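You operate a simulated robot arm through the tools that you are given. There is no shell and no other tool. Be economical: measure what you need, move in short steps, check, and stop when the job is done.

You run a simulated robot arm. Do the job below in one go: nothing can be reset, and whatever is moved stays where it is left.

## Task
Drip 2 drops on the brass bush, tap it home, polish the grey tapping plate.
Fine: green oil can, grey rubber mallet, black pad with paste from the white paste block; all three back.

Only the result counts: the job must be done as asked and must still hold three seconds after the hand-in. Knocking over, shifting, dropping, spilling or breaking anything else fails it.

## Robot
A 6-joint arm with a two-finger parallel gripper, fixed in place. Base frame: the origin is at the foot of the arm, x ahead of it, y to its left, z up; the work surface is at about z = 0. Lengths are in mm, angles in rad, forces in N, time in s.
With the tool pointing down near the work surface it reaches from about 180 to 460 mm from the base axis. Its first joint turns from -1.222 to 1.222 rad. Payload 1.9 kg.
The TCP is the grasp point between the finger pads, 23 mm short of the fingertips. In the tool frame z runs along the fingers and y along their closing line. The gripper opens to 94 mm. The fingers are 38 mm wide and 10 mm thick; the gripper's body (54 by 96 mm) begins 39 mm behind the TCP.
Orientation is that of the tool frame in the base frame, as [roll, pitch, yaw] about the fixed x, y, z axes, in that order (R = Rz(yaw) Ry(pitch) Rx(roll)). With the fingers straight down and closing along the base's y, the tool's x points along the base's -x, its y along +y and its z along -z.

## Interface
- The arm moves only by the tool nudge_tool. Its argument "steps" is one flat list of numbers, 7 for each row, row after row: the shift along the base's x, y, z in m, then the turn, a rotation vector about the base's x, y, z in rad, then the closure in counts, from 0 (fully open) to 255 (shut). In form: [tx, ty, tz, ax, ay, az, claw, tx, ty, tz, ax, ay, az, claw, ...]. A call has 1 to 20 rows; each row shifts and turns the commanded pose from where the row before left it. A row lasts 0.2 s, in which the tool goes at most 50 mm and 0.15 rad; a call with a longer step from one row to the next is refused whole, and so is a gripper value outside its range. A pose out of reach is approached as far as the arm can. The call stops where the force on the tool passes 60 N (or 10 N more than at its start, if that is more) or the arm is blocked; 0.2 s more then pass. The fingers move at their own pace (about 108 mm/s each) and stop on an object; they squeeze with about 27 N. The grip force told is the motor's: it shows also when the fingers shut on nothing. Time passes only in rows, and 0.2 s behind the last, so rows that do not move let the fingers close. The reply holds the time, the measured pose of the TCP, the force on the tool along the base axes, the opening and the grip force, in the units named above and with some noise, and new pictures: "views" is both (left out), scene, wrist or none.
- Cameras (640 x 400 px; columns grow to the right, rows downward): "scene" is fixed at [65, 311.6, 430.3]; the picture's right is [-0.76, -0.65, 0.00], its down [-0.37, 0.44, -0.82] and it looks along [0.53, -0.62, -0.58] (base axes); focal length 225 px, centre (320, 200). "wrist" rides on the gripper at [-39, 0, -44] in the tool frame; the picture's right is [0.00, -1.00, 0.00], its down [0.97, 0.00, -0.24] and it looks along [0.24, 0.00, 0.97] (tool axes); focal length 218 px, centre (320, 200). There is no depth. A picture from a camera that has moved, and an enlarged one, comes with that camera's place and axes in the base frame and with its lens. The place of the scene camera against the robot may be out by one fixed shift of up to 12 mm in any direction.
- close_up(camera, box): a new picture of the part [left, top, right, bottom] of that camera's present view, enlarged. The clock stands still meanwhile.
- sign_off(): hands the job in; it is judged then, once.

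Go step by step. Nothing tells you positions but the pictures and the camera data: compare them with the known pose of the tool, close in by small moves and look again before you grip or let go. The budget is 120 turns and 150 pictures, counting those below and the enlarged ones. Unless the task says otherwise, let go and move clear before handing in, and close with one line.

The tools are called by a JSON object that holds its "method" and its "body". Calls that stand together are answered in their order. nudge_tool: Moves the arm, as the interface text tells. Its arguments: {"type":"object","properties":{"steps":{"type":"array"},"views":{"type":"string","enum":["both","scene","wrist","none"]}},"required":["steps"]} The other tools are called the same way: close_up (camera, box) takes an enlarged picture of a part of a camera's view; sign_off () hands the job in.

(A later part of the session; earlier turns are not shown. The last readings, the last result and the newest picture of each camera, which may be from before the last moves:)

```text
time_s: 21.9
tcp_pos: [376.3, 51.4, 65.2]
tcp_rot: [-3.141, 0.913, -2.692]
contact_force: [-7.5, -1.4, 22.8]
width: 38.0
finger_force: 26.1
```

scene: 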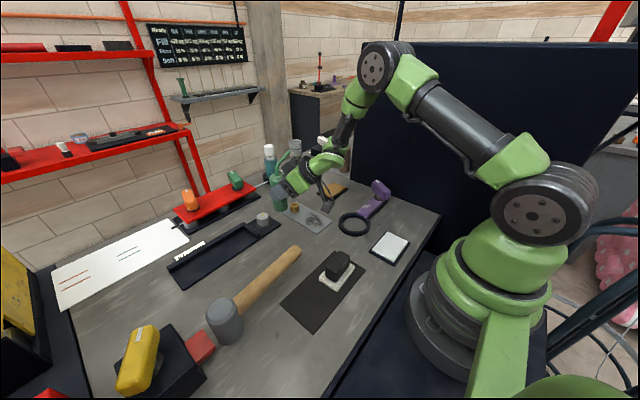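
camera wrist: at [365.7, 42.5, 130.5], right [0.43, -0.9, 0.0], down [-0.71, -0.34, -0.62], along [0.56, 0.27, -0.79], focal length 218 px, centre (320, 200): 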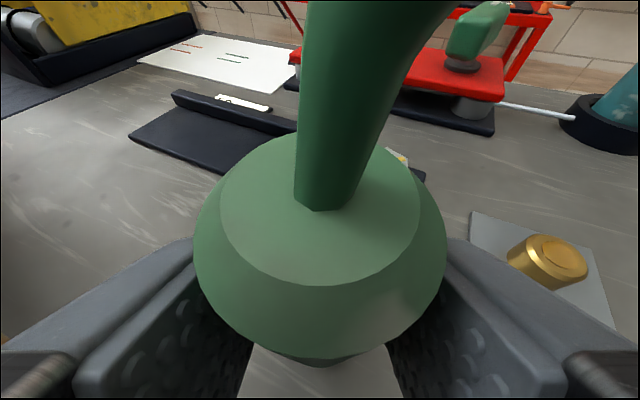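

Contact came at about z = 65. I'll ease off and open the fingers just enough.

{"method": "nudge_tool", "body": {"steps": [0, 0, 0.0007, 0, 0, 0, 255, 0, 0, 0, 0, 0, 0, 92, 0, 0, 0, 0, 0, 0, 92, 0, 0, 0, 0, 0, 0, 92], "views": "wrist"}}

{"method": "close_up", "body": {"camera": "scene", "box": [250, 170, 350, 260]}}

```text
time_s: 22.9
tcp_pos: [376.6, 50.4, 64.0]
tcp_rot: [3.14, 0.908, -2.693]
contact_force: [0.5, -0.5, 0.9]
width: 60.2
finger_force: 0.1
camera wrist: at [366.7, 45.4, 120.9], right [0.43, -0.9, 0.0], down [-0.71, -0.34, -0.62], along [0.56, 0.27, -0.79], focal length 218 px, centre (320, 200)
```

wrist: 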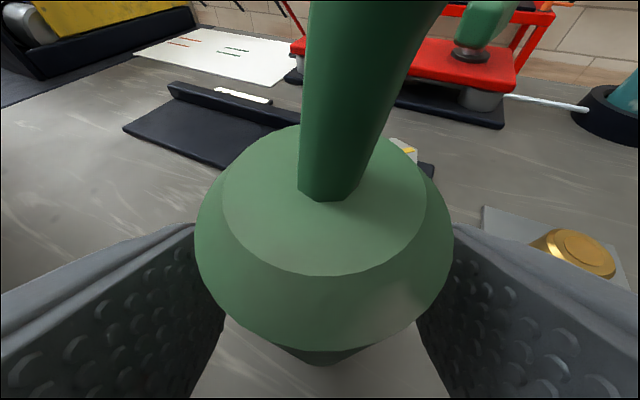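

```text
4.44 times, centred on (300, 215) of scene
camera zoom: at [65.0, 311.6, 430.3], right [-0.76, -0.65, 0.0], down [-0.37, 0.44, -0.82], along [0.53, -0.62, -0.58], focal length 1000 px, centre (409, 133)
```

zoom: 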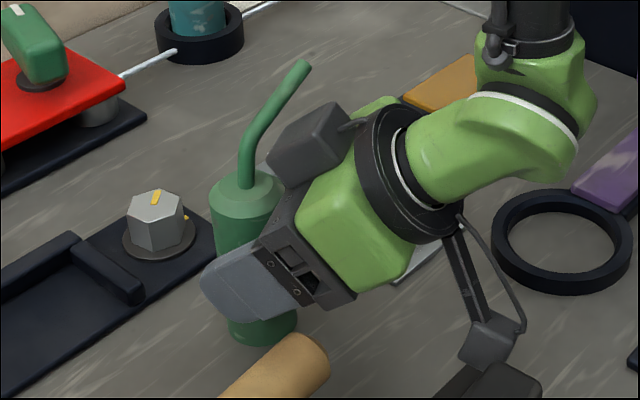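

The can stands upright in place. I'll back out along the approach path, then rise.

{"method": "nudge_tool", "body": {"steps": [-0.018, -0.0087, 0.001, 0, 0, 0, 92, -0.018, -0.0087, 0.002, 0, 0, 0, 92, -0.018, -0.0087, 0.003, 0, 0, 0, 92, -0.006, -0.003, 0.02, 0, 0, 0, 92, 0, 0, 0.035, 0, 0, 0, 92, 0, 0, 0.035, 0, 0, 0, 92, 0, 0, 0.035, 0, 0, 0, 92]}}

```text
time_s: 24.5
tcp_pos: [311.6, 21.4, 196.5]
tcp_rot: [3.138, 0.909, -2.697]
contact_force: [0.0, -0.2, -0.2]
width: 60.0
finger_force: 0.2
camera wrist: at [302.6, 15.6, 252.3], right [0.43, -0.9, 0.0], down [-0.71, -0.34, -0.62], along [0.56, 0.27, -0.79], focal length 218 px, centre (320, 200)
```

scene: 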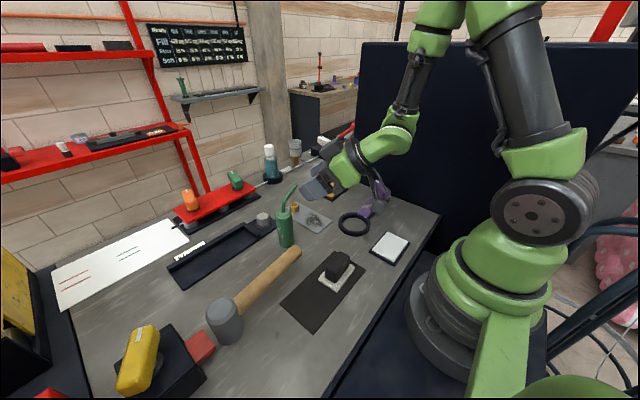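
wrist: 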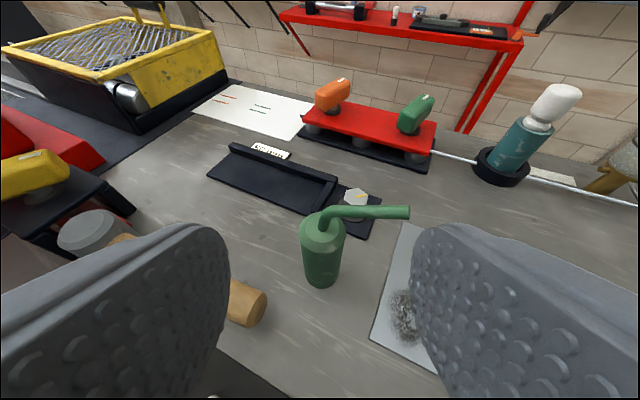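

The can is safely back. Next is the mallet: I'll bring the tool vertical, turn it so the fingers close across the handle, and move above the handle.

{"method": "nudge_tool", "body": {"steps": [0, 0.012, 0, -0.0655, 0.1367, 0, 92, 0, 0.012, 0, -0.0655, 0.1367, 0, 92, 0, 0.012, 0, -0.0655, 0.1367, 0, 92, 0, 0.012, 0, -0.0655, 0.1367, 0, 92, 0, 0.012, 0, -0.0655, 0.1367, 0, 92, 0, 0.012, 0, -0.0655, 0.1367, 0, 92, 0, 0.012, 0, 0, 0, 0.147, 92, 0, 0.012, 0, 0, 0, 0.147, 92, 0, 0.012, 0, 0, 0, 0.147, 92, 0, 0.012, 0, 0, 0, 0.147, 92, 0, 0.012, 0, 0, 0, 0.147, 92, 0, 0.012, 0, 0, 0, 0.147, 92, 0, 0.012, 0, 0, 0, 0.147, 92, 0, 0.012, 0, 0, 0, 0.147, 92, 0, 0, 0, 0, 0, 0, 92]}}

```text
refused: row 1 steps farther than a row can; nothing moved
```

{"method": "nudge_tool", "body": {"steps": [0, 0.012, 0, -0.0645, 0.135, 0, 92, 0, 0.012, 0, -0.0645, 0.135, 0, 92, 0, 0.012, 0, -0.0645, 0.135, 0, 92, 0, 0.012, 0, -0.0645, 0.135, 0, 92, 0, 0.012, 0, -0.0645, 0.135, 0, 92, 0, 0.012, 0, -0.0645, 0.135, 0, 92, 0, 0.012, 0, 0, 0, 0.147, 92, 0, 0.012, 0, 0, 0, 0.147, 92, 0, 0.012, 0, 0, 0, 0.147, 92, 0, 0.012, 0, 0, 0, 0.147, 92, 0, 0.012, 0, 0, 0, 0.147, 92, 0, 0.012, 0, 0, 0, 0.147, 92, 0, 0.012, 0, 0, 0, 0.147, 92, 0, 0.012, 0, 0, 0, 0.147, 92, 0, 0, 0, 0, 0, 0, 92]}}

```text
time_s: 27.7
tcp_pos: [314.2, 179.8, 188.5]
tcp_rot: [3.096, 0.099, -1.514]
contact_force: [0.6, 0.7, 0.1]
width: 60.3
finger_force: 0.1
out of reach, approached as far as the arm can: row 4, 6
camera wrist: at [314.0, 212.4, 234.6], right [1.0, 0.06, -0.05], down [0.07, -0.99, 0.14], along [-0.04, -0.14, -0.99], focal length 218 px, centre (320, 200)
```

scene: 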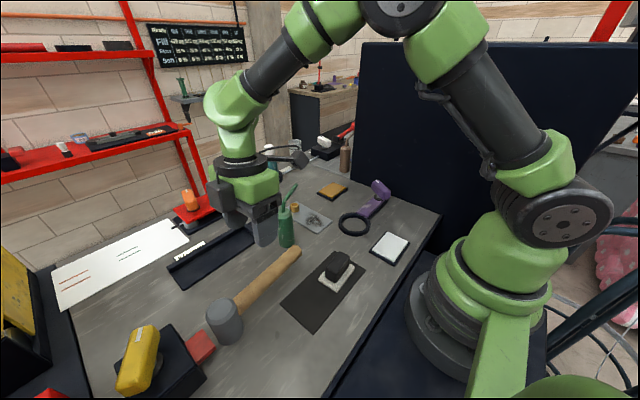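
wrist: 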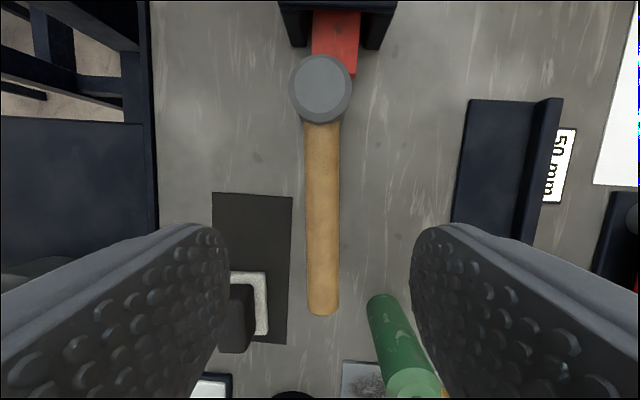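

The handle runs from the head near (303, 268) to its end near (315, 78). I'll level the tool, centre over the handle at y ≈ 195 and come down part way.

{"method": "nudge_tool", "body": {"steps": [-0.003, 0.007, 0, -0.096, -0.051, 0, 92, -0.0035, 0.008, 0, 0, 0, 0.005, 92, 0, 0, -0.03, 0, 0, 0, 92, 0, 0, -0.03, 0, 0, 0, 92, 0, 0, -0.02, 0, 0, 0, 92]}}

```text
time_s: 28.9
tcp_pos: [326.5, 203.7, 123.2]
tcp_rot: [3.125, 0.013, -1.507]
contact_force: [-0.1, 0.1, -0.9]
width: 60.0
finger_force: 0.0
out of reach, approached as far as the arm can: row 4, 5
camera wrist: at [324.0, 241.4, 165.5], right [1.0, 0.06, -0.02], down [0.07, -0.97, 0.23], along [0.0, -0.23, -0.97], focal length 218 px, centre (320, 200)
```

scene: 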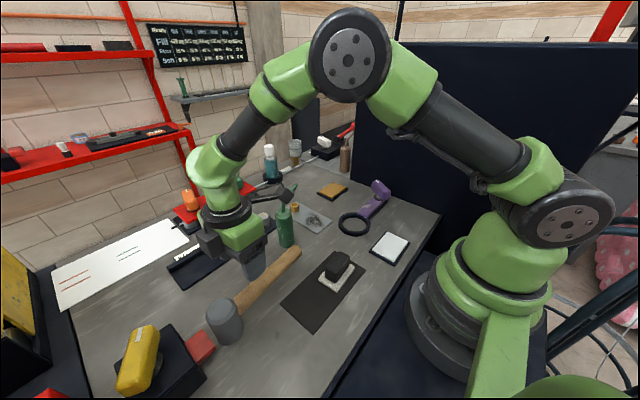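
wrist: 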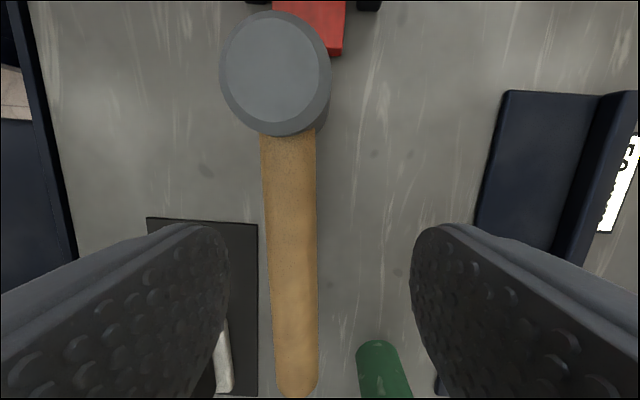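

I'm near a reach limit in this arm configuration, so I'll rise and turn back toward the radial yaw to see what limits it.

{"method": "nudge_tool", "body": {"steps": [0, 0, 0.03, 0, 0, -0.147, 92, -0.004, -0.002, 0.03, 0, 0, -0.147, 92, -0.004, -0.002, 0.03, 0, 0, -0.147, 92, -0.004, -0.002, 0.03, 0, 0, -0.147, 92, -0.004, 0, 0.02, 0, 0, -0.147, 92, -0.004, 0, 0, 0, 0, -0.147, 92, 0, 0, 0, 0, 0, 0, 92]}}

```text
time_s: 30.5
tcp_pos: [304.8, 117.4, 216.1]
tcp_rot: [3.13, 0.011, -2.382]
contact_force: [0.5, -1.0, -0.3]
width: 60.2
finger_force: 0.1
out of reach, approached as far as the arm can: row 4, 5, 6
camera wrist: at [333.1, 142.1, 259.1], right [0.69, -0.72, -0.01], down [-0.7, -0.67, 0.23], along [-0.17, -0.15, -0.97], focal length 218 px, centre (320, 200)
```

scene: 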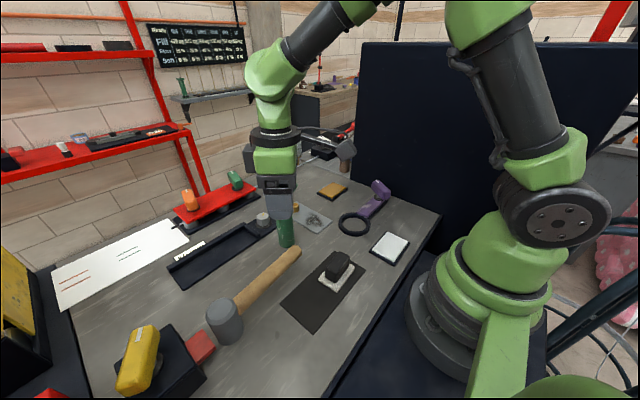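
wrist: 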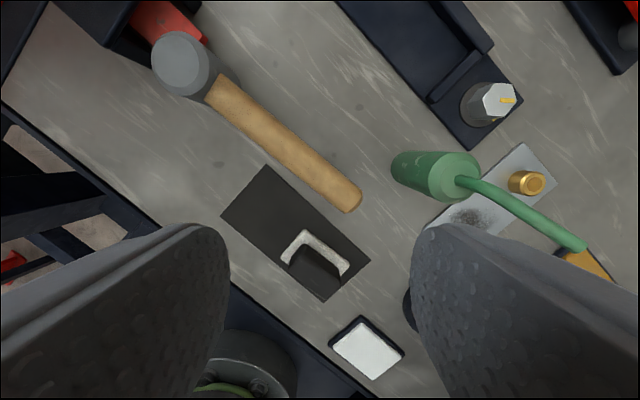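

The arm seems to sit in an awkward wrist branch. I'll probe a few directions with pictures off.

{"method": "nudge_tool", "body": {"steps": [0, 0, 0.03, 0, 0, 0, 92, 0, 0, 0.03, 0, 0, 0, 92, 0, 0, 0, 0, 0, 0, 92], "views": "none"}}

{"method": "nudge_tool", "body": {"steps": [0, 0.03, 0, 0, 0, 0, 92, 0, 0.03, 0, 0, 0, 0, 92, 0, 0, 0, 0, 0, 0, 92], "views": "none"}}

```text
time_s: 31.3
tcp_pos: [303.7, 86.9, 261.0]
tcp_rot: [3.136, 0.004, -2.386]
contact_force: [-0.1, -0.5, 0.2]
width: 60.4
finger_force: 0.1
out of reach, approached as far as the arm can: row 1, 2
```

```text
time_s: 32.1
tcp_pos: [303.1, 98.8, 240.5]
tcp_rot: [3.133, 0.006, -2.386]
contact_force: [0.0, -0.5, 0.1]
width: 60.3
finger_force: 0.1
out of reach, approached as far as the arm can: row 1, 2
```

I think the wrist flipped when I levelled the tool off-axis. I'll retrace to the tilted pose I had after leaving the can, then unwind it radially.

{"method": "nudge_tool", "body": {"steps": [0.004, -0.003, -0.02, 0, 0, -0.15, 92, 0.004, -0.003, -0.02, 0, 0, -0.149, 92, 0, -0.012, 0, 0.0645, -0.135, 0, 92, 0, -0.012, 0, 0.0645, -0.135, 0, 92, 0, -0.012, 0, 0.0645, -0.135, 0, 92, 0, -0.012, 0, 0.0645, -0.135, 0, 92, 0, -0.012, 0, 0.0645, -0.135, 0, 92, 0, -0.012, 0, 0.0645, -0.135, 0, 92, 0, 0, 0, 0, 0, 0, 92], "views": "scene"}}

```text
time_s: 34.1
tcp_pos: [305.8, -21.5, 181.1]
tcp_rot: [-3.134, 0.898, -2.683]
contact_force: [-0.1, -0.2, 0.0]
width: 60.2
finger_force: 0.0
out of reach, approached as far as the arm can: row 1, 2
```

scene: 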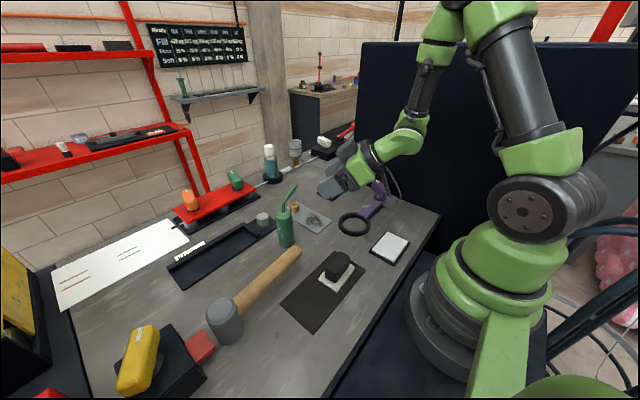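

That pose looks right. I'll turn to radial alignment, then level the tool in the radial plane.

{"method": "nudge_tool", "body": {"steps": [0.005, 0, 0.01, 0, 0, -0.1325, 92, 0.005, 0, 0.01, 0, 0, -0.1325, 92, 0.005, 0, 0.01, 0, 0, -0.1325, 92, 0.005, 0, 0.01, 0, 0, -0.1325, 92, 0.002, 0, 0.01, 0.01, 0.149, 0, 92, 0.002, 0, 0.01, 0.01, 0.149, 0, 92, 0.002, 0, 0.01, 0.01, 0.149, 0, 92, 0.002, 0, 0.01, 0.01, 0.149, 0, 92, 0.002, 0, 0.01, 0.01, 0.149, 0, 92, 0.002, 0, 0.01, 0.01, 0.149, 0, 92, 0, 0, 0, 0, 0, 0, 92], "views": "scene"}}

```text
time_s: 36.5
tcp_pos: [337.9, -18.4, 279.1]
tcp_rot: [3.139, 0.049, 3.072]
contact_force: [-0.1, -1.3, -0.1]
width: 60.0
finger_force: 0.0
out of reach, approached as far as the arm can: row 6
```

scene: 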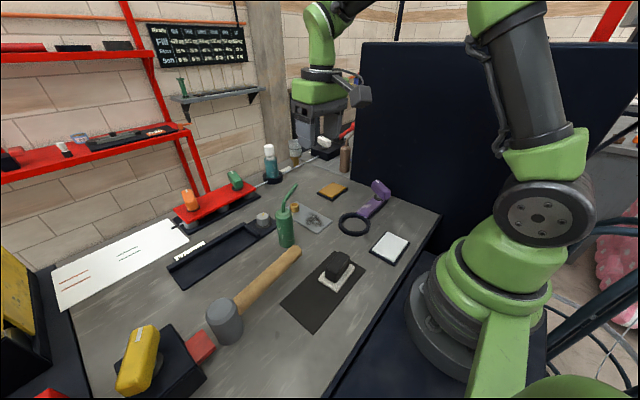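

I'll test whether I can now come in closer with the tool down.

{"method": "nudge_tool", "body": {"steps": [-0.015, 0, -0.03, 0, 0.049, 0, 92, -0.015, 0, -0.03, 0, 0, 0, 92, -0.02, 0, -0.01, 0, 0, 0, 92, -0.02, 0, 0, 0, 0, 0, 92], "views": "scene"}}

```text
time_s: 37.5
tcp_pos: [269.5, -17.9, 208.5]
tcp_rot: [3.139, -0.001, 3.072]
contact_force: [0.1, 1.0, 0.1]
width: 60.2
finger_force: 0.0
```

scene: 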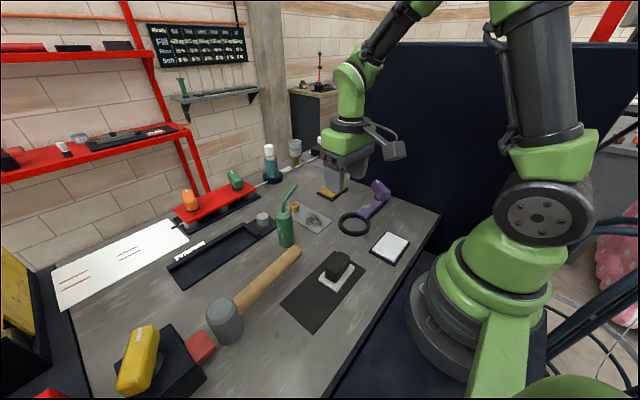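

The normal wrist branch is back. I'll move over the mallet handle while turning the fingers across it.

{"method": "nudge_tool", "body": {"steps": [0.0032, 0.0177, 0, 0, 0, 0.1417, 92, 0.0032, 0.0177, 0, 0, 0, 0.1417, 92, 0.0032, 0.0177, 0, 0, 0, 0.1417, 92, 0.0032, 0.0177, 0, 0, 0, 0.1417, 92, 0.0032, 0.0177, 0, 0, 0, 0.1417, 92, 0.0032, 0.0177, 0, 0, 0, 0.1417, 92, 0.0032, 0.0177, 0, 0, 0, 0.1417, 92, 0.0032, 0.0177, 0, 0, 0, 0.1417, 92, 0.0032, 0.0177, 0, 0, 0, 0.1417, 92, 0.0032, 0.0177, 0, 0, 0, 0.1417, 92, 0.0032, 0.0177, 0, 0, 0, 0.1417, 92, 0.0032, 0.0177, 0, 0, 0, 0.1417, 92, 0, 0, -0.04, 0, 0, 0, 92, 0, 0, -0.04, 0, 0, 0, 92, 0, 0, 0, 0, 0, 0, 92]}}

```text
time_s: 40.7
tcp_pos: [308.7, 192.5, 127.9]
tcp_rot: [3.139, 0.0, -1.509]
contact_force: [0.2, 0.5, -0.2]
width: 60.2
finger_force: 0.0
camera wrist: at [305.7, 230.5, 169.9], right [1.0, 0.06, 0.0], down [0.06, -0.97, 0.24], along [0.01, -0.24, -0.97], focal length 218 px, centre (320, 200)
```

scene: 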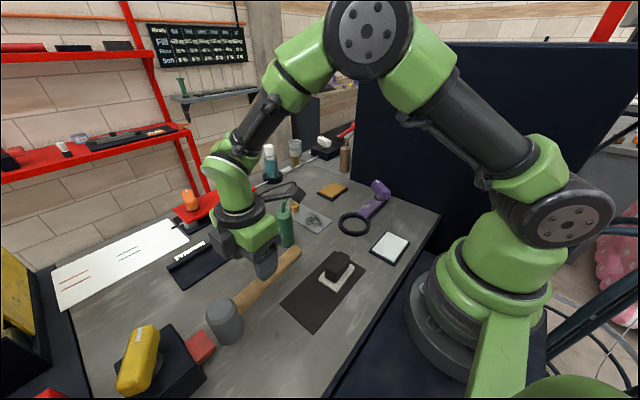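
wrist: 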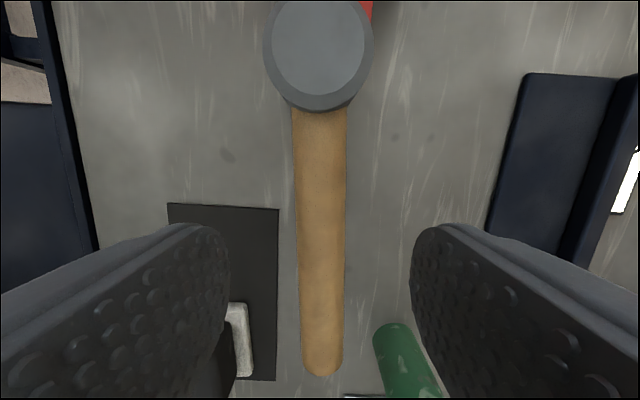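

The handle is centred between the fingers. I'll descend to handle height and close.

{"method": "nudge_tool", "body": {"steps": [0, 0, -0.03, 0, 0, 0, 92, 0, 0, -0.03, 0, 0, 0, 92, 0, 0, -0.023, 0, 0, 0, 92, 0, 0, 0, 0, 0, 0, 92]}}

```text
time_s: 41.7
tcp_pos: [307.1, 192.4, 45.6]
tcp_rot: [3.141, 0.0, -1.512]
contact_force: [-0.9, -0.2, -0.1]
width: 60.1
finger_force: 0.2
camera wrist: at [304.9, 231.0, 87.9], right [1.0, 0.06, 0.0], down [0.06, -0.97, 0.24], along [0.01, -0.24, -0.97], focal length 218 px, centre (320, 200)
```

scene: 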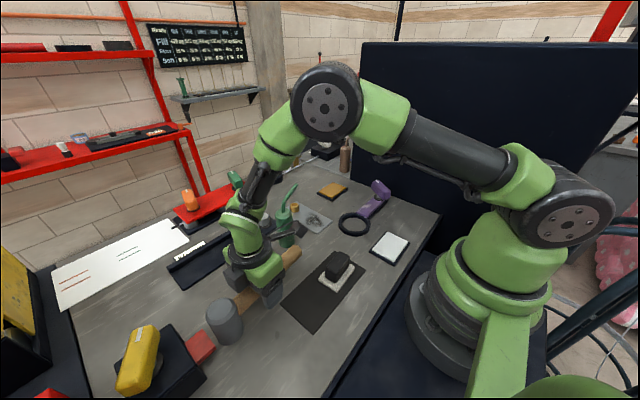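
wrist: 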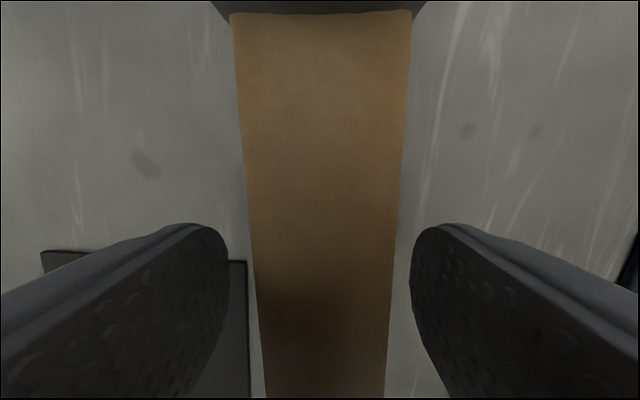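

The fingers straddle the handle at the right height. I'll close on it.

{"method": "nudge_tool", "body": {"steps": [0, 0, 0, 0, 0, 0, 255, 0, 0, 0, 0, 0, 0, 255, 0, 0, 0, 0, 0, 0, 255], "views": "none"}}

{"method": "nudge_tool", "body": {"steps": [0, 0, 0.02, 0, 0, 0, 255, 0, 0, 0.02, 0, 0, 0, 255, 0, 0, 0, 0, 0, 0, 255], "views": "scene"}}

{"method": "close_up", "body": {"camera": "scene", "box": [180, 220, 320, 350]}}

```text
time_s: 42.5
tcp_pos: [307.1, 192.4, 45.7]
tcp_rot: [3.14, 0.002, -1.51]
contact_force: [-0.3, 2.3, -0.2]
width: 28.6
finger_force: 27.3
```

```text
time_s: 43.3
tcp_pos: [308.2, 192.9, 87.0]
tcp_rot: [3.139, 0.002, -1.512]
contact_force: [2.7, 1.3, -4.1]
width: 28.8
finger_force: 26.8
```

scene: 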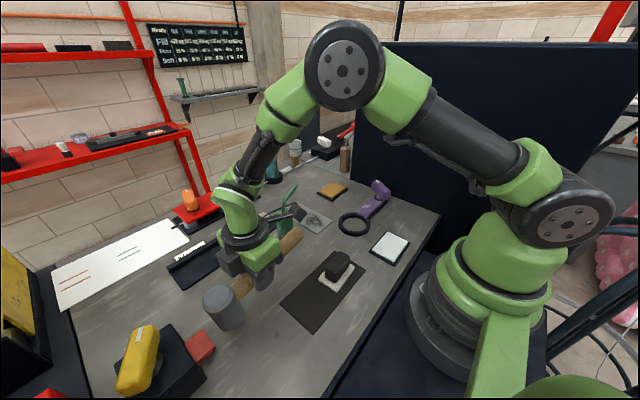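

```text
3.08 times, centred on (250, 285) of scene
camera zoom: at [65.0, 311.7, 430.3], right [-0.76, -0.65, 0.0], down [-0.37, 0.44, -0.82], along [0.53, -0.62, -0.58], focal length 693 px, centre (535, -62)
```

zoom: 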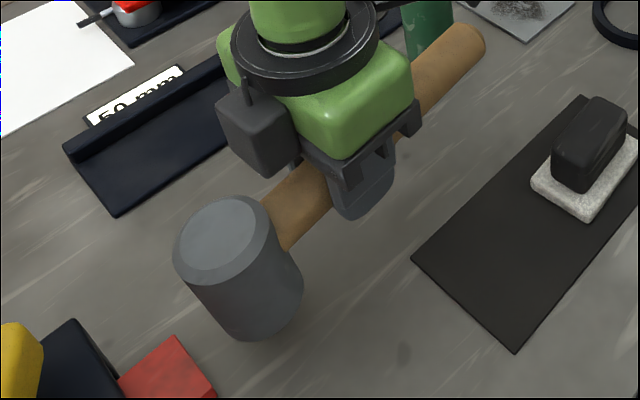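

The head sags about 15° in this grip. I'll set it back down, regrip nearer the head and lift again.

{"method": "nudge_tool", "body": {"steps": [0, 0, -0.015, 0, 0, 0, 255, 0, 0, -0.013, 0, 0, 0, 255, 0, 0, -0.008, 0, 0, 0, 255, 0, 0, -0.005, 0, 0, 0, 255, 0, 0, 0, 0, 0, 0, 255], "views": "none"}}

{"method": "close_up", "body": {"camera": "scene", "box": [180, 220, 320, 350]}}

```text
time_s: 44.5
tcp_pos: [308.1, 193.4, 45.3]
tcp_rot: [-3.137, 0.004, -1.511]
contact_force: [11.3, -3.1, 20.0]
width: 29.2
finger_force: 26.9
```

```text
3.08 times, centred on (250, 285) of scene
camera zoom: at [64.9, 311.6, 430.4], right [-0.76, -0.65, 0.0], down [-0.37, 0.44, -0.82], along [0.53, -0.62, -0.58], focal length 693 px, centre (535, -62)
```

zoom: 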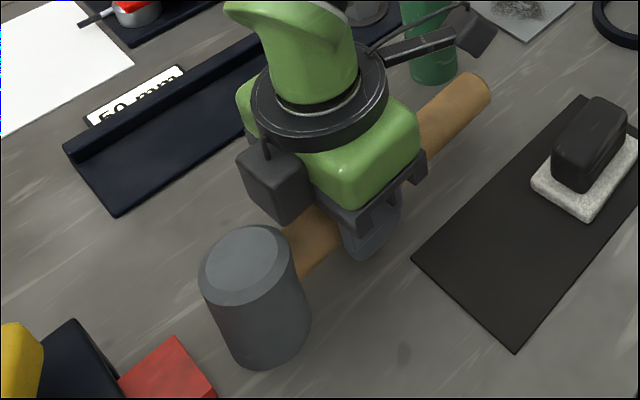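

It is nearly level again. I'll open, shift 20 mm toward the head and regrip.

{"method": "nudge_tool", "body": {"steps": [0, 0, 0, 0, 0, 0, 92, 0, 0, 0, 0, 0, 0, 92, -0.001, 0.01, 0, 0, 0, 0, 92, -0.001, 0.01, 0, 0, 0, 0, 92, 0, 0, 0, 0, 0, 0, 92]}}

```text
time_s: 45.7
tcp_pos: [305.8, 214.1, 43.5]
tcp_rot: [3.141, -0.001, -1.511]
contact_force: [-0.2, -0.4, -0.3]
width: 59.8
finger_force: 0.1
camera wrist: at [302.8, 251.5, 86.3], right [1.0, 0.06, 0.0], down [0.06, -0.97, 0.24], along [0.01, -0.24, -0.97], focal length 218 px, centre (320, 200)
```

scene: 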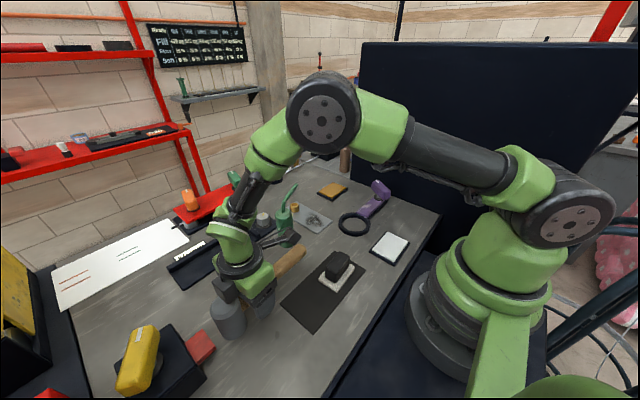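
wrist: 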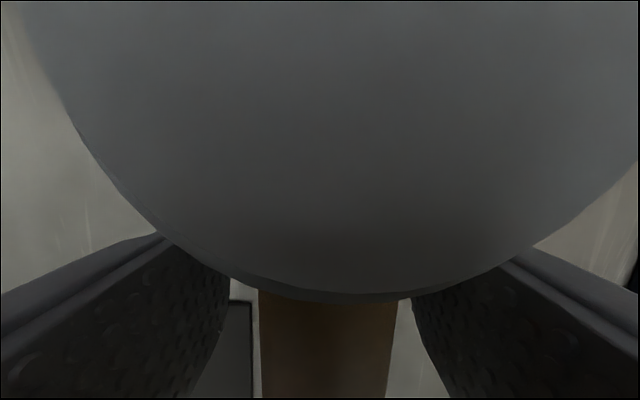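

I'm clear of the head, so I'll close, lift gently and check.

{"method": "nudge_tool", "body": {"steps": [0, 0, 0, 0, 0, 0, 255, 0, 0, 0, 0, 0, 0, 255, 0, 0, 0, 0, 0, 0, 255, 0, 0, 0.01, 0, 0, 0, 255, 0, 0, 0.015, 0, 0, 0, 255, 0, 0, 0.015, 0, 0, 0, 255, 0, 0, 0, 0, 0, 0, 255], "views": "none"}}

{"method": "close_up", "body": {"camera": "scene", "box": [180, 220, 320, 350]}}

```text
time_s: 47.3
tcp_pos: [305.3, 211.3, 84.9]
tcp_rot: [3.139, 0.0, -1.511]
contact_force: [-0.6, -0.7, -2.9]
width: 28.8
finger_force: 26.6
```

```text
3.08 times, centred on (250, 285) of scene
camera zoom: at [65.0, 311.7, 430.3], right [-0.76, -0.65, 0.0], down [-0.37, 0.44, -0.82], along [0.53, -0.62, -0.58], focal length 693 px, centre (535, -62)
```

zoom: 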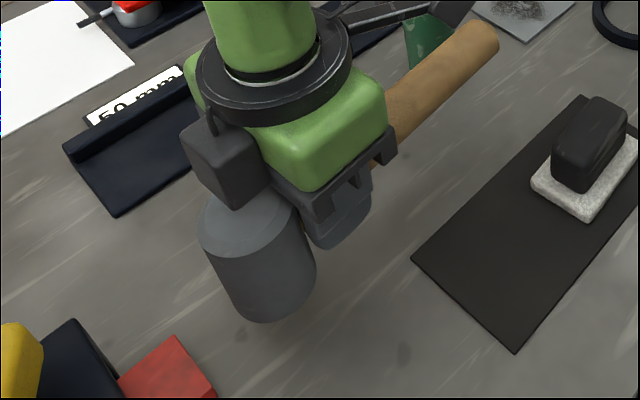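

The mallet is nearly level now. I'll raise it and swing it around on the near side of the can toward the bush.

{"method": "nudge_tool", "body": {"steps": [0, 0, 0.03, 0, 0, 0, 255, 0, 0, 0.03, 0, 0, 0, 255, 0, 0, 0.03, 0, 0, 0, 255, -0.001, -0.021, 0.005, 0, 0, -0.066, 255, -0.001, -0.021, 0.005, 0, 0, -0.066, 255, -0.001, -0.021, 0, 0, 0, -0.066, 255, -0.001, -0.021, 0, 0, 0, -0.066, 255, -0.001, -0.021, 0, 0, 0, -0.066, 255, 0, -0.021, 0, 0, 0, -0.066, 255, 0, -0.021, 0, 0, 0, -0.066, 255, 0, -0.021, 0, 0, 0, -0.066, 255, 0, -0.021, 0, 0, 0, -0.066, 255, 0, -0.021, 0, 0, 0, -0.066, 255, 0, -0.021, 0, 0, 0, -0.066, 255, 0, -0.021, 0, 0, 0, -0.066, 255, 0, -0.021, 0, 0, 0, -0.066, 255, 0, -0.021, 0, 0, 0, -0.066, 255, 0, 0, 0, 0, 0, 0, 255], "views": "scene"}}

```text
time_s: 51.1
tcp_pos: [301.0, -81.0, 185.6]
tcp_rot: [3.14, 0.0, -2.434]
contact_force: [0.6, 0.7, -3.5]
width: 29.2
finger_force: 26.9
```

scene: 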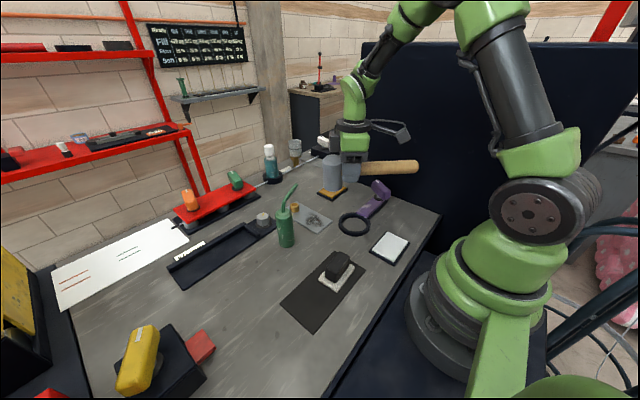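

That went cleanly. I'll move out over the bush and lower part way.

{"method": "nudge_tool", "body": {"steps": [0.024, 0, 0, 0, 0, 0, 255, 0.024, 0, 0, 0, 0, 0, 255, 0.024, -0.001, -0.01, 0, 0, 0, 255, 0.024, -0.001, -0.02, 0, 0, 0, 255, 0.024, 0, -0.02, 0, 0, 0, 255, 0, 0, -0.03, 0, 0, 0, 255, 0, 0, 0, 0, 0, 0, 255], "views": "wrist"}}

{"method": "close_up", "body": {"camera": "scene", "box": [260, 135, 380, 235]}}

```text
time_s: 52.7
tcp_pos: [419.9, -83.2, 103.4]
tcp_rot: [3.141, 0.0, -2.433]
contact_force: [0.2, 0.1, -3.8]
width: 29.0
finger_force: 27.1
camera wrist: at [450.2, -59.0, 146.6], right [0.65, -0.76, 0.0], down [-0.74, -0.63, 0.24], along [-0.18, -0.15, -0.97], focal length 218 px, centre (320, 200)
```

wrist: 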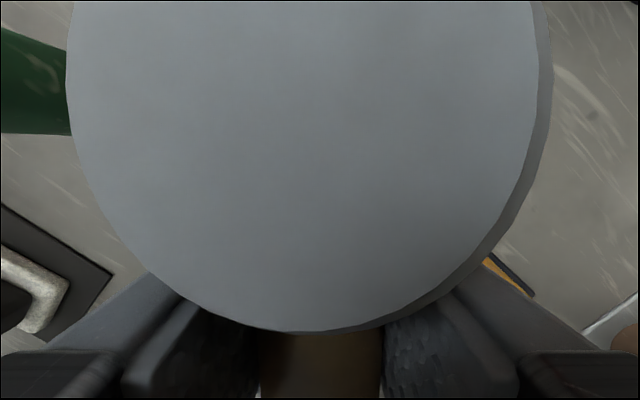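

```text
4.00 times, centred on (320, 185) of scene
camera zoom: at [65.0, 311.6, 430.3], right [-0.76, -0.65, 0.0], down [-0.37, 0.44, -0.82], along [0.53, -0.62, -0.58], focal length 900 px, centre (320, 260)
```

zoom: 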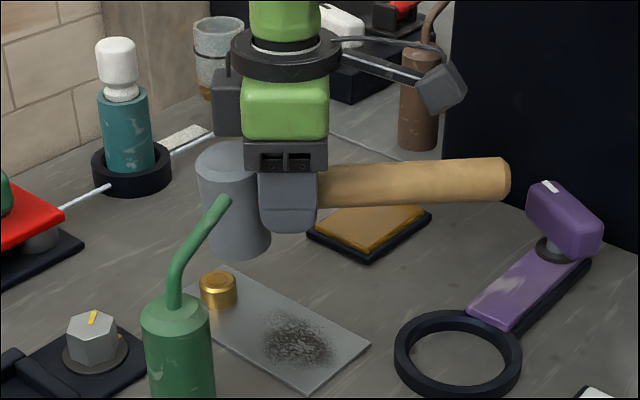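

The head is tilted several degrees and sits a little short of the bush. I'll tilt the tool to level it, shift outward 10 mm and look again.

{"method": "nudge_tool", "body": {"steps": [0.008, 0.0065, 0, 0.064, -0.077, 0, 255, 0, 0, 0, 0, 0, 0, 255], "views": "none"}}

{"method": "close_up", "body": {"camera": "scene", "box": [260, 135, 380, 235]}}

{"method": "close_up", "body": {"camera": "wrist", "box": [0, 0, 640, 400]}}

```text
time_s: 53.3
tcp_pos: [428.1, -76.1, 104.0]
tcp_rot: [3.141, 0.101, -2.435]
contact_force: [0.3, 0.9, -4.2]
width: 29.2
finger_force: 26.9
```

```text
4.00 times, centred on (320, 185) of scene
camera zoom: at [65.0, 311.6, 430.3], right [-0.76, -0.65, 0.0], down [-0.37, 0.44, -0.82], along [0.53, -0.62, -0.58], focal length 900 px, centre (320, 260)
```

zoom: 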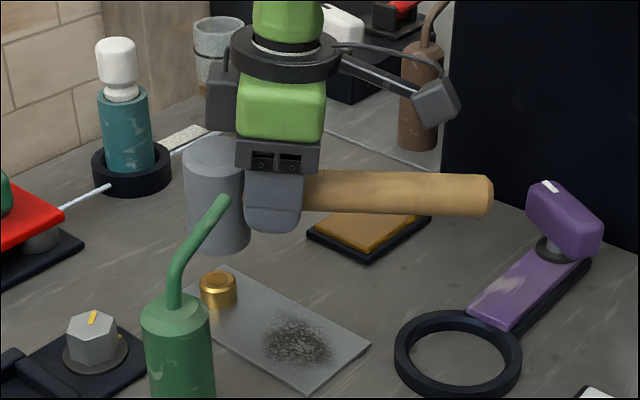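

```text
1.00 times, centred on (320, 200) of wrist
camera zoom: at [454.9, -55.6, 150.4], right [0.65, -0.76, 0.0], down [-0.75, -0.64, 0.14], along [-0.11, -0.09, -0.99], focal length 218 px, centre (320, 200)
```

zoom: 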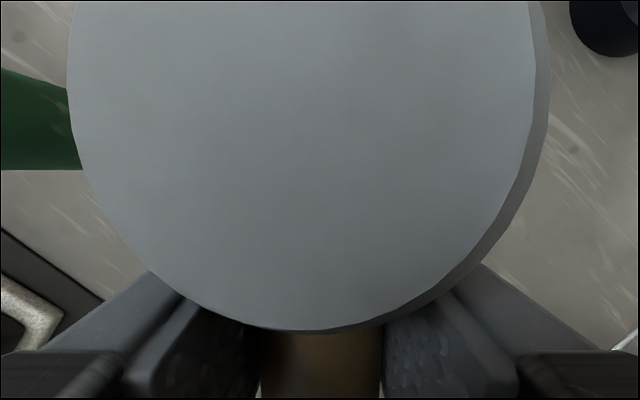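

The head is level and nearly centred on the bush. I'll shift by (3, 2) mm and lower to just above it.

{"method": "nudge_tool", "body": {"steps": [0.003, 0.002, -0.01, 0, 0, 0, 255, 0, 0, -0.01, 0, 0, 0, 255, 0, 0, -0.005, 0, 0, 0, 255], "views": "none"}}

{"method": "close_up", "body": {"camera": "scene", "box": [270, 160, 340, 220]}}

```text
time_s: 54.1
tcp_pos: [432.4, -74.6, 79.3]
tcp_rot: [-3.141, 0.102, -2.435]
contact_force: [-0.3, 0.5, -3.3]
width: 29.0
finger_force: 27.0
```

```text
6.67 times, centred on (305, 190) of scene
camera zoom: at [65.0, 311.6, 430.3], right [-0.76, -0.65, 0.0], down [-0.37, 0.44, -0.82], along [0.53, -0.62, -0.58], focal length 1501 px, centre (420, 267)
```

zoom: 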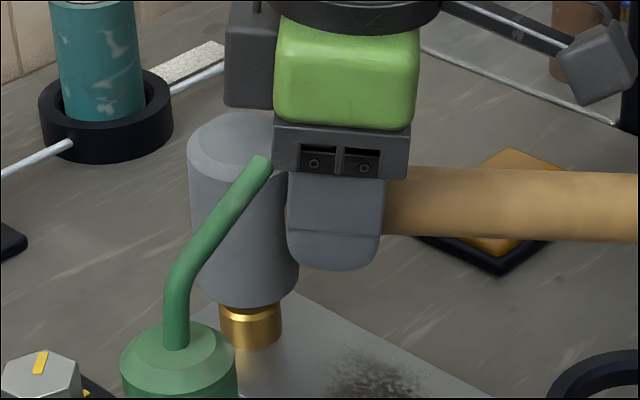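

The head is centred about 15 mm above the bush. Now for a first tap: up 20 mm, down briskly to just past contact, then up.

{"method": "nudge_tool", "body": {"steps": [0, 0, 0.02, 0, 0, 0, 255, 0, 0, -0.037, 0, 0, 0, 255, 0, 0, 0.03, 0, 0, 0, 255, 0, 0, 0, 0, 0, 0, 255], "views": "none"}}

{"method": "close_up", "body": {"camera": "scene", "box": [270, 160, 340, 220]}}

```text
time_s: 55.1
tcp_pos: [431.1, -76.7, 92.5]
tcp_rot: [-3.141, 0.102, -2.435]
contact_force: [-0.7, -0.1, -3.3]
width: 28.9
finger_force: 26.9
```

```text
6.67 times, centred on (305, 190) of scene
camera zoom: at [65.0, 311.6, 430.3], right [-0.76, -0.65, 0.0], down [-0.37, 0.44, -0.82], along [0.53, -0.62, -0.58], focal length 1501 px, centre (420, 267)
```

zoom: 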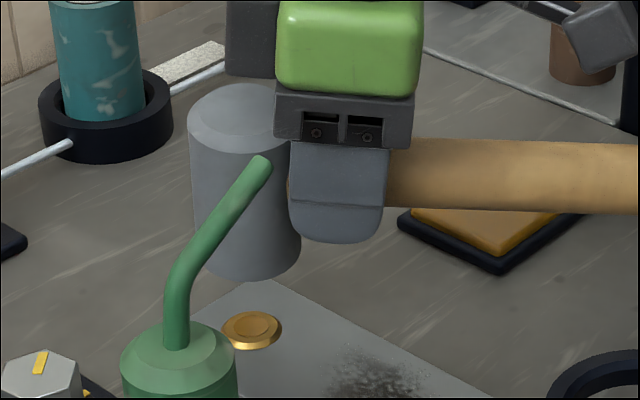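

The bush went down nearly flush in one tap. I'll look closely.

{"method": "close_up", "body": {"camera": "scene", "box": [284, 200, 304, 216]}}

```text
16.00 times, centred on (294, 208) of scene
camera zoom: at [65.0, 311.6, 430.3], right [-0.76, -0.65, 0.0], down [-0.37, 0.44, -0.82], along [0.53, -0.62, -0.58], focal length 3602 px, centre (736, 72)
```

zoom: 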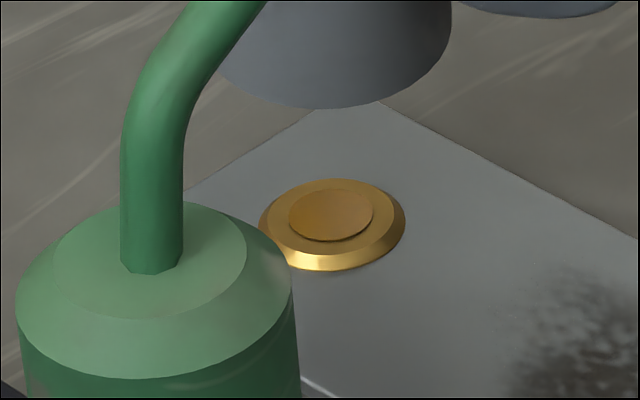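

Only the chamfered rim stands proud. I'll give one lighter follow-up tap to make sure it is fully seated.

{"method": "nudge_tool", "body": {"steps": [0.001, 0.0015, -0.015, 0, 0, 0, 255, 0, 0, -0.012, 0, 0, 0, 255, 0, 0, -0.018, 0, 0, 0, 255, 0, 0, 0.025, 0, 0, 0, 255, 0, 0, 0.025, 0, 0, 0, 255], "views": "none"}}

{"method": "close_up", "body": {"camera": "scene", "box": [284, 200, 304, 216]}}

```text
time_s: 56.3
tcp_pos: [432.3, -72.5, 96.9]
tcp_rot: [3.14, 0.098, -2.434]
contact_force: [-0.5, 0.0, -3.7]
width: 28.9
finger_force: 27.4
```

```text
16.00 times, centred on (294, 208) of scene
camera zoom: at [65.0, 311.6, 430.3], right [-0.76, -0.65, 0.0], down [-0.37, 0.44, -0.82], along [0.53, -0.62, -0.58], focal length 3602 px, centre (736, 72)
```

zoom: 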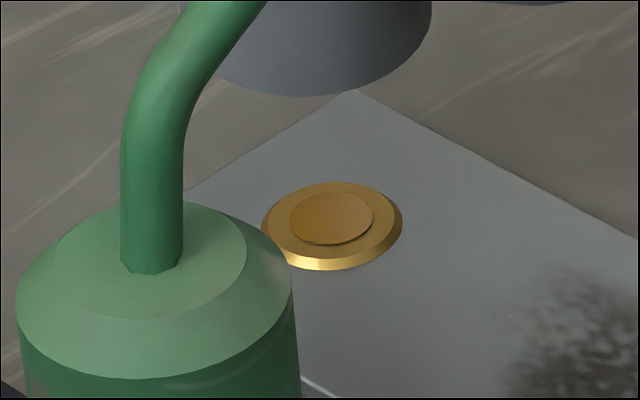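

It sank a fraction more. I'll tap again, a bit harder.

{"method": "nudge_tool", "body": {"steps": [0, -0.001, -0.015, 0, 0, 0, 255, 0, 0, -0.037, 0, 0, 0, 255, 0, 0, 0.03, 0, 0, 0, 255, 0, 0, 0.025, 0, 0, 0, 255], "views": "none"}}

{"method": "close_up", "body": {"camera": "scene", "box": [284, 200, 304, 216]}}

```text
time_s: 57.3
tcp_pos: [432.6, -74.8, 101.1]
tcp_rot: [3.142, 0.099, -2.435]
contact_force: [-0.5, 0.6, -4.2]
width: 29.0
finger_force: 27.0
```

```text
16.00 times, centred on (294, 208) of scene
camera zoom: at [65.0, 311.6, 430.3], right [-0.76, -0.65, 0.0], down [-0.37, 0.44, -0.82], along [0.53, -0.62, -0.58], focal length 3602 px, centre (736, 72)
```

zoom: 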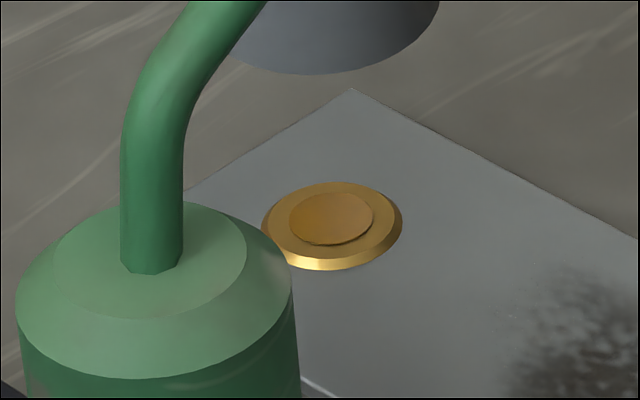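

The bush no longer moves, so it is seated. I'll take the mallet back the way it came.

{"method": "nudge_tool", "body": {"steps": [-0.02, 0, 0.03, 0, 0, 0, 255, -0.024, 0, 0.03, 0, 0, 0, 255, -0.024, -0.002, 0.025, 0, 0, 0, 255, -0.024, -0.002, 0, 0, 0, 0, 255, -0.024, -0.002, 0, 0, 0, 0, 255, -0.0155, 0, 0, 0, 0, 0, 255, 0, 0.021, 0, 0, 0, 0.066, 255, 0, 0.021, 0, 0, 0, 0.066, 255, 0, 0.021, 0, 0, 0, 0.066, 255, 0, 0.021, 0, 0, 0, 0.066, 255, 0, 0.021, 0, 0, 0, 0.066, 255, 0, 0.021, 0, 0, 0, 0.066, 255, 0, 0.021, 0, 0, 0, 0.066, 255, 0, 0.021, 0, 0, 0, 0.066, 255, 0, 0.021, 0, 0, 0, 0.066, 255, 0.001, 0.021, 0, 0, 0, 0.066, 255, 0.001, 0.021, 0, 0, 0, 0.066, 255, 0.001, 0.021, 0, 0, 0, 0.066, 255, 0.001, 0.021, 0, 0, 0, 0.066, 255, 0.001, 0.018, 0, 0, 0, 0.066, 255], "views": "scene"}}

```text
time_s: 61.5
tcp_pos: [307.1, 211.8, 184.4]
tcp_rot: [-3.141, 0.098, -1.509]
contact_force: [0.4, -0.8, -3.8]
width: 29.0
finger_force: 27.4
```

scene: 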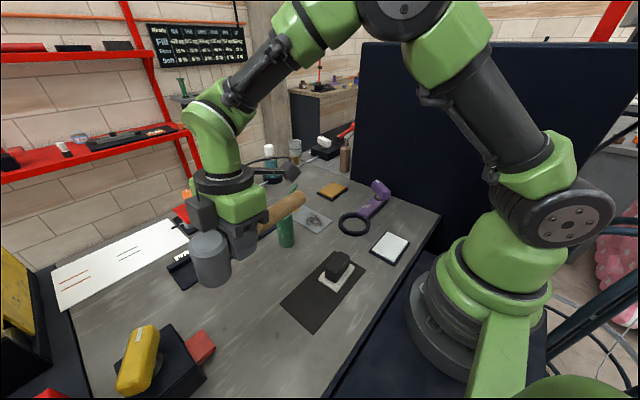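

I'll lower toward the table and compare with the original picture.

{"method": "nudge_tool", "body": {"steps": [0, 0, -0.03, 0, 0, 0, 255, 0, 0, -0.03, 0, 0, 0, 255, 0, 0, -0.03, 0, 0, 0, 255, 0, 0, -0.03, 0, 0, 0, 255, 0, 0, -0.01, 0, 0, 0, 255, 0, 0, 0, 0, 0, 0, 255], "views": "none"}}

{"method": "close_up", "body": {"camera": "scene", "box": [160, 130, 420, 350]}}

```text
time_s: 62.9
tcp_pos: [306.6, 210.2, 55.3]
tcp_rot: [-3.141, 0.1, -1.512]
contact_force: [0.8, -0.5, -3.9]
width: 28.8
finger_force: 27.6
```

```text
1.82 times, centred on (290, 240) of scene
camera zoom: at [65.0, 311.7, 430.3], right [-0.76, -0.65, 0.0], down [-0.37, 0.44, -0.82], along [0.53, -0.62, -0.58], focal length 409 px, centre (374, 127)
```

zoom: 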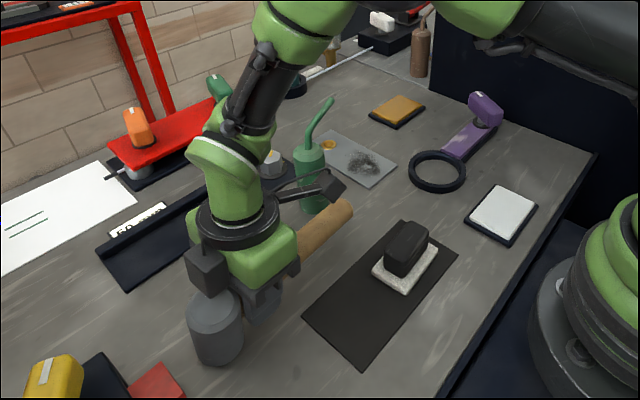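

The mallet is about 10 mm short of its old spot. I'll shift it, then lower to contact.

{"method": "nudge_tool", "body": {"steps": [-0.002, 0.01, 0, 0, 0, 0, 255, 0, 0, -0.006, 0, 0, 0, 255, 0, 0, -0.002, 0, 0, 0, 255], "views": "none"}}

{"method": "close_up", "body": {"camera": "scene", "box": [180, 220, 320, 350]}}

```text
time_s: 63.7
tcp_pos: [306.8, 221.1, 47.4]
tcp_rot: [-3.139, 0.101, -1.51]
contact_force: [-3.3, -3.1, 10.6]
width: 28.6
finger_force: 26.9
```

```text
3.08 times, centred on (250, 285) of scene
camera zoom: at [65.0, 311.6, 430.4], right [-0.76, -0.65, 0.0], down [-0.37, 0.44, -0.82], along [0.53, -0.62, -0.58], focal length 693 px, centre (535, -62)
```

zoom: 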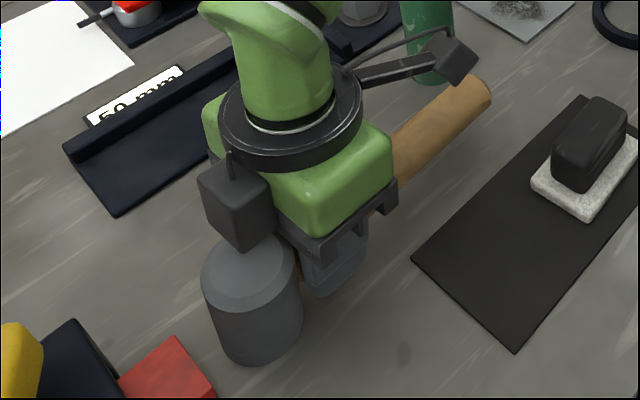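

It's touching down within a few mm of its original position. I'll open, then rise.

{"method": "nudge_tool", "body": {"steps": [0, 0, -0.001, 0, 0, 0, 255, 0, 0, 0, 0, 0, 0, 120, 0, 0, 0, 0, 0, 0, 92, 0, 0, 0, 0, 0, 0, 92, 0, 0, 0.03, 0, 0, 0, 92, 0, 0, 0.04, 0, 0, 0, 92, 0, 0, 0.04, 0, 0, 0, 92, 0, 0, 0.03, 0, 0, 0, 92]}}

{"method": "close_up", "body": {"camera": "scene", "box": [160, 130, 420, 350]}}

```text
time_s: 65.5
tcp_pos: [305.9, 220.9, 187.5]
tcp_rot: [3.138, 0.102, -1.512]
contact_force: [0.0, -0.2, -0.5]
width: 60.2
finger_force: 0.0
camera wrist: at [303.0, 254.8, 233.6], right [1.0, 0.06, 0.0], down [0.06, -0.99, 0.14], along [0.01, -0.14, -0.99], focal length 218 px, centre (320, 200)
```

scene: 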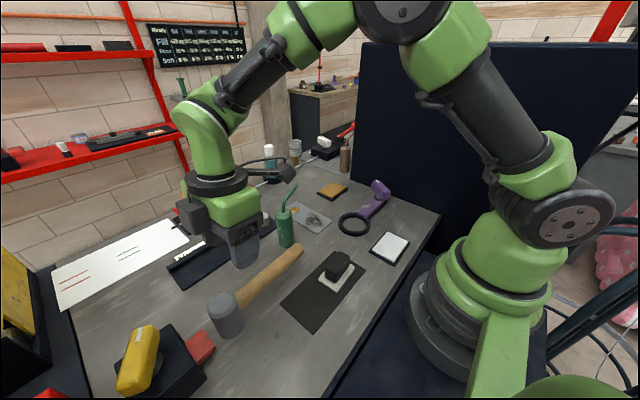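
wrist: 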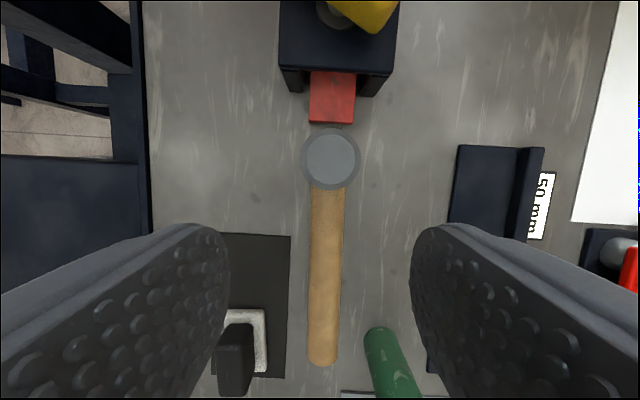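

```text
1.82 times, centred on (290, 240) of scene
camera zoom: at [65.0, 311.6, 430.3], right [-0.76, -0.65, 0.0], down [-0.37, 0.44, -0.82], along [0.53, -0.62, -0.58], focal length 409 px, centre (374, 127)
```

zoom: 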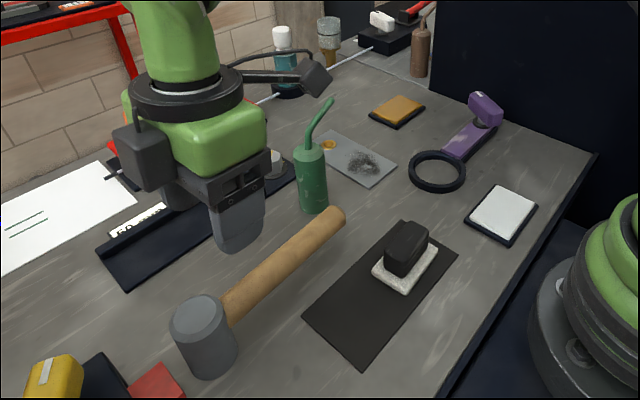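

The mallet is back within a few mm of where it was. I'll level the tool and move over the pad for a look.

{"method": "nudge_tool", "body": {"steps": [-0.008, -0.017, 0, -0.1, -0.005, 0, 60, -0.008, -0.017, 0, 0, 0, 0, 60, -0.008, -0.017, 0, 0, 0, 0, 60, -0.008, -0.017, 0, 0, 0, 0, 60, -0.008, -0.017, 0, 0, 0, 0, 60, -0.008, -0.017, 0, 0, 0, 0, 60, -0.008, -0.017, 0, 0, 0, 0, 60, -0.008, -0.017, 0, 0, 0, 0, 60, -0.008, -0.017, 0, 0, 0, 0, 60, -0.008, -0.015, 0, 0, 0, 0, 60, 0, 0, 0, 0, 0, 0, 60]}}

```text
time_s: 67.9
tcp_pos: [224.7, 53.0, 185.0]
tcp_rot: [3.14, 0.0, -1.511]
contact_force: [-0.8, 0.7, 0.2]
width: 72.2
finger_force: 0.1
camera wrist: at [221.1, 90.8, 228.1], right [1.0, 0.06, 0.0], down [0.06, -0.97, 0.24], along [0.01, -0.24, -0.97], focal length 218 px, centre (320, 200)
```

scene: 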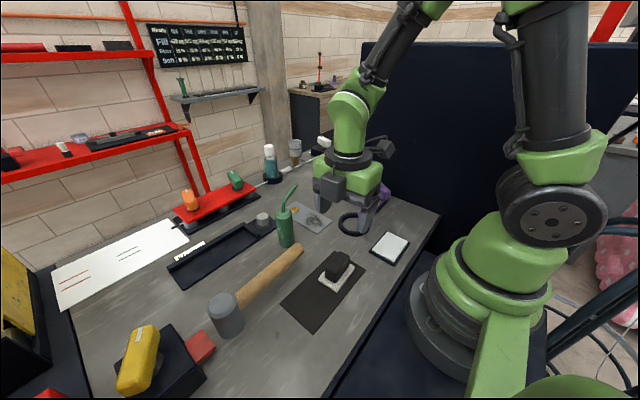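
wrist: 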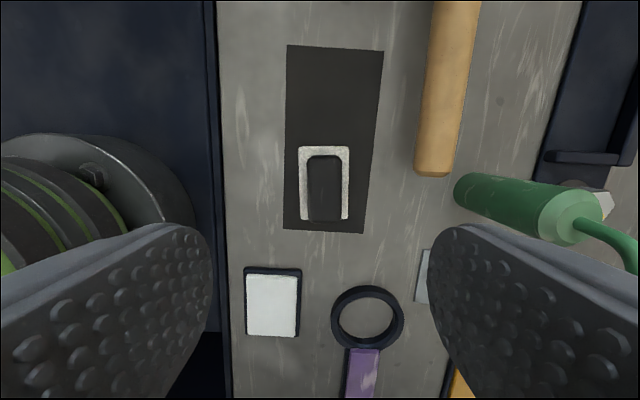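

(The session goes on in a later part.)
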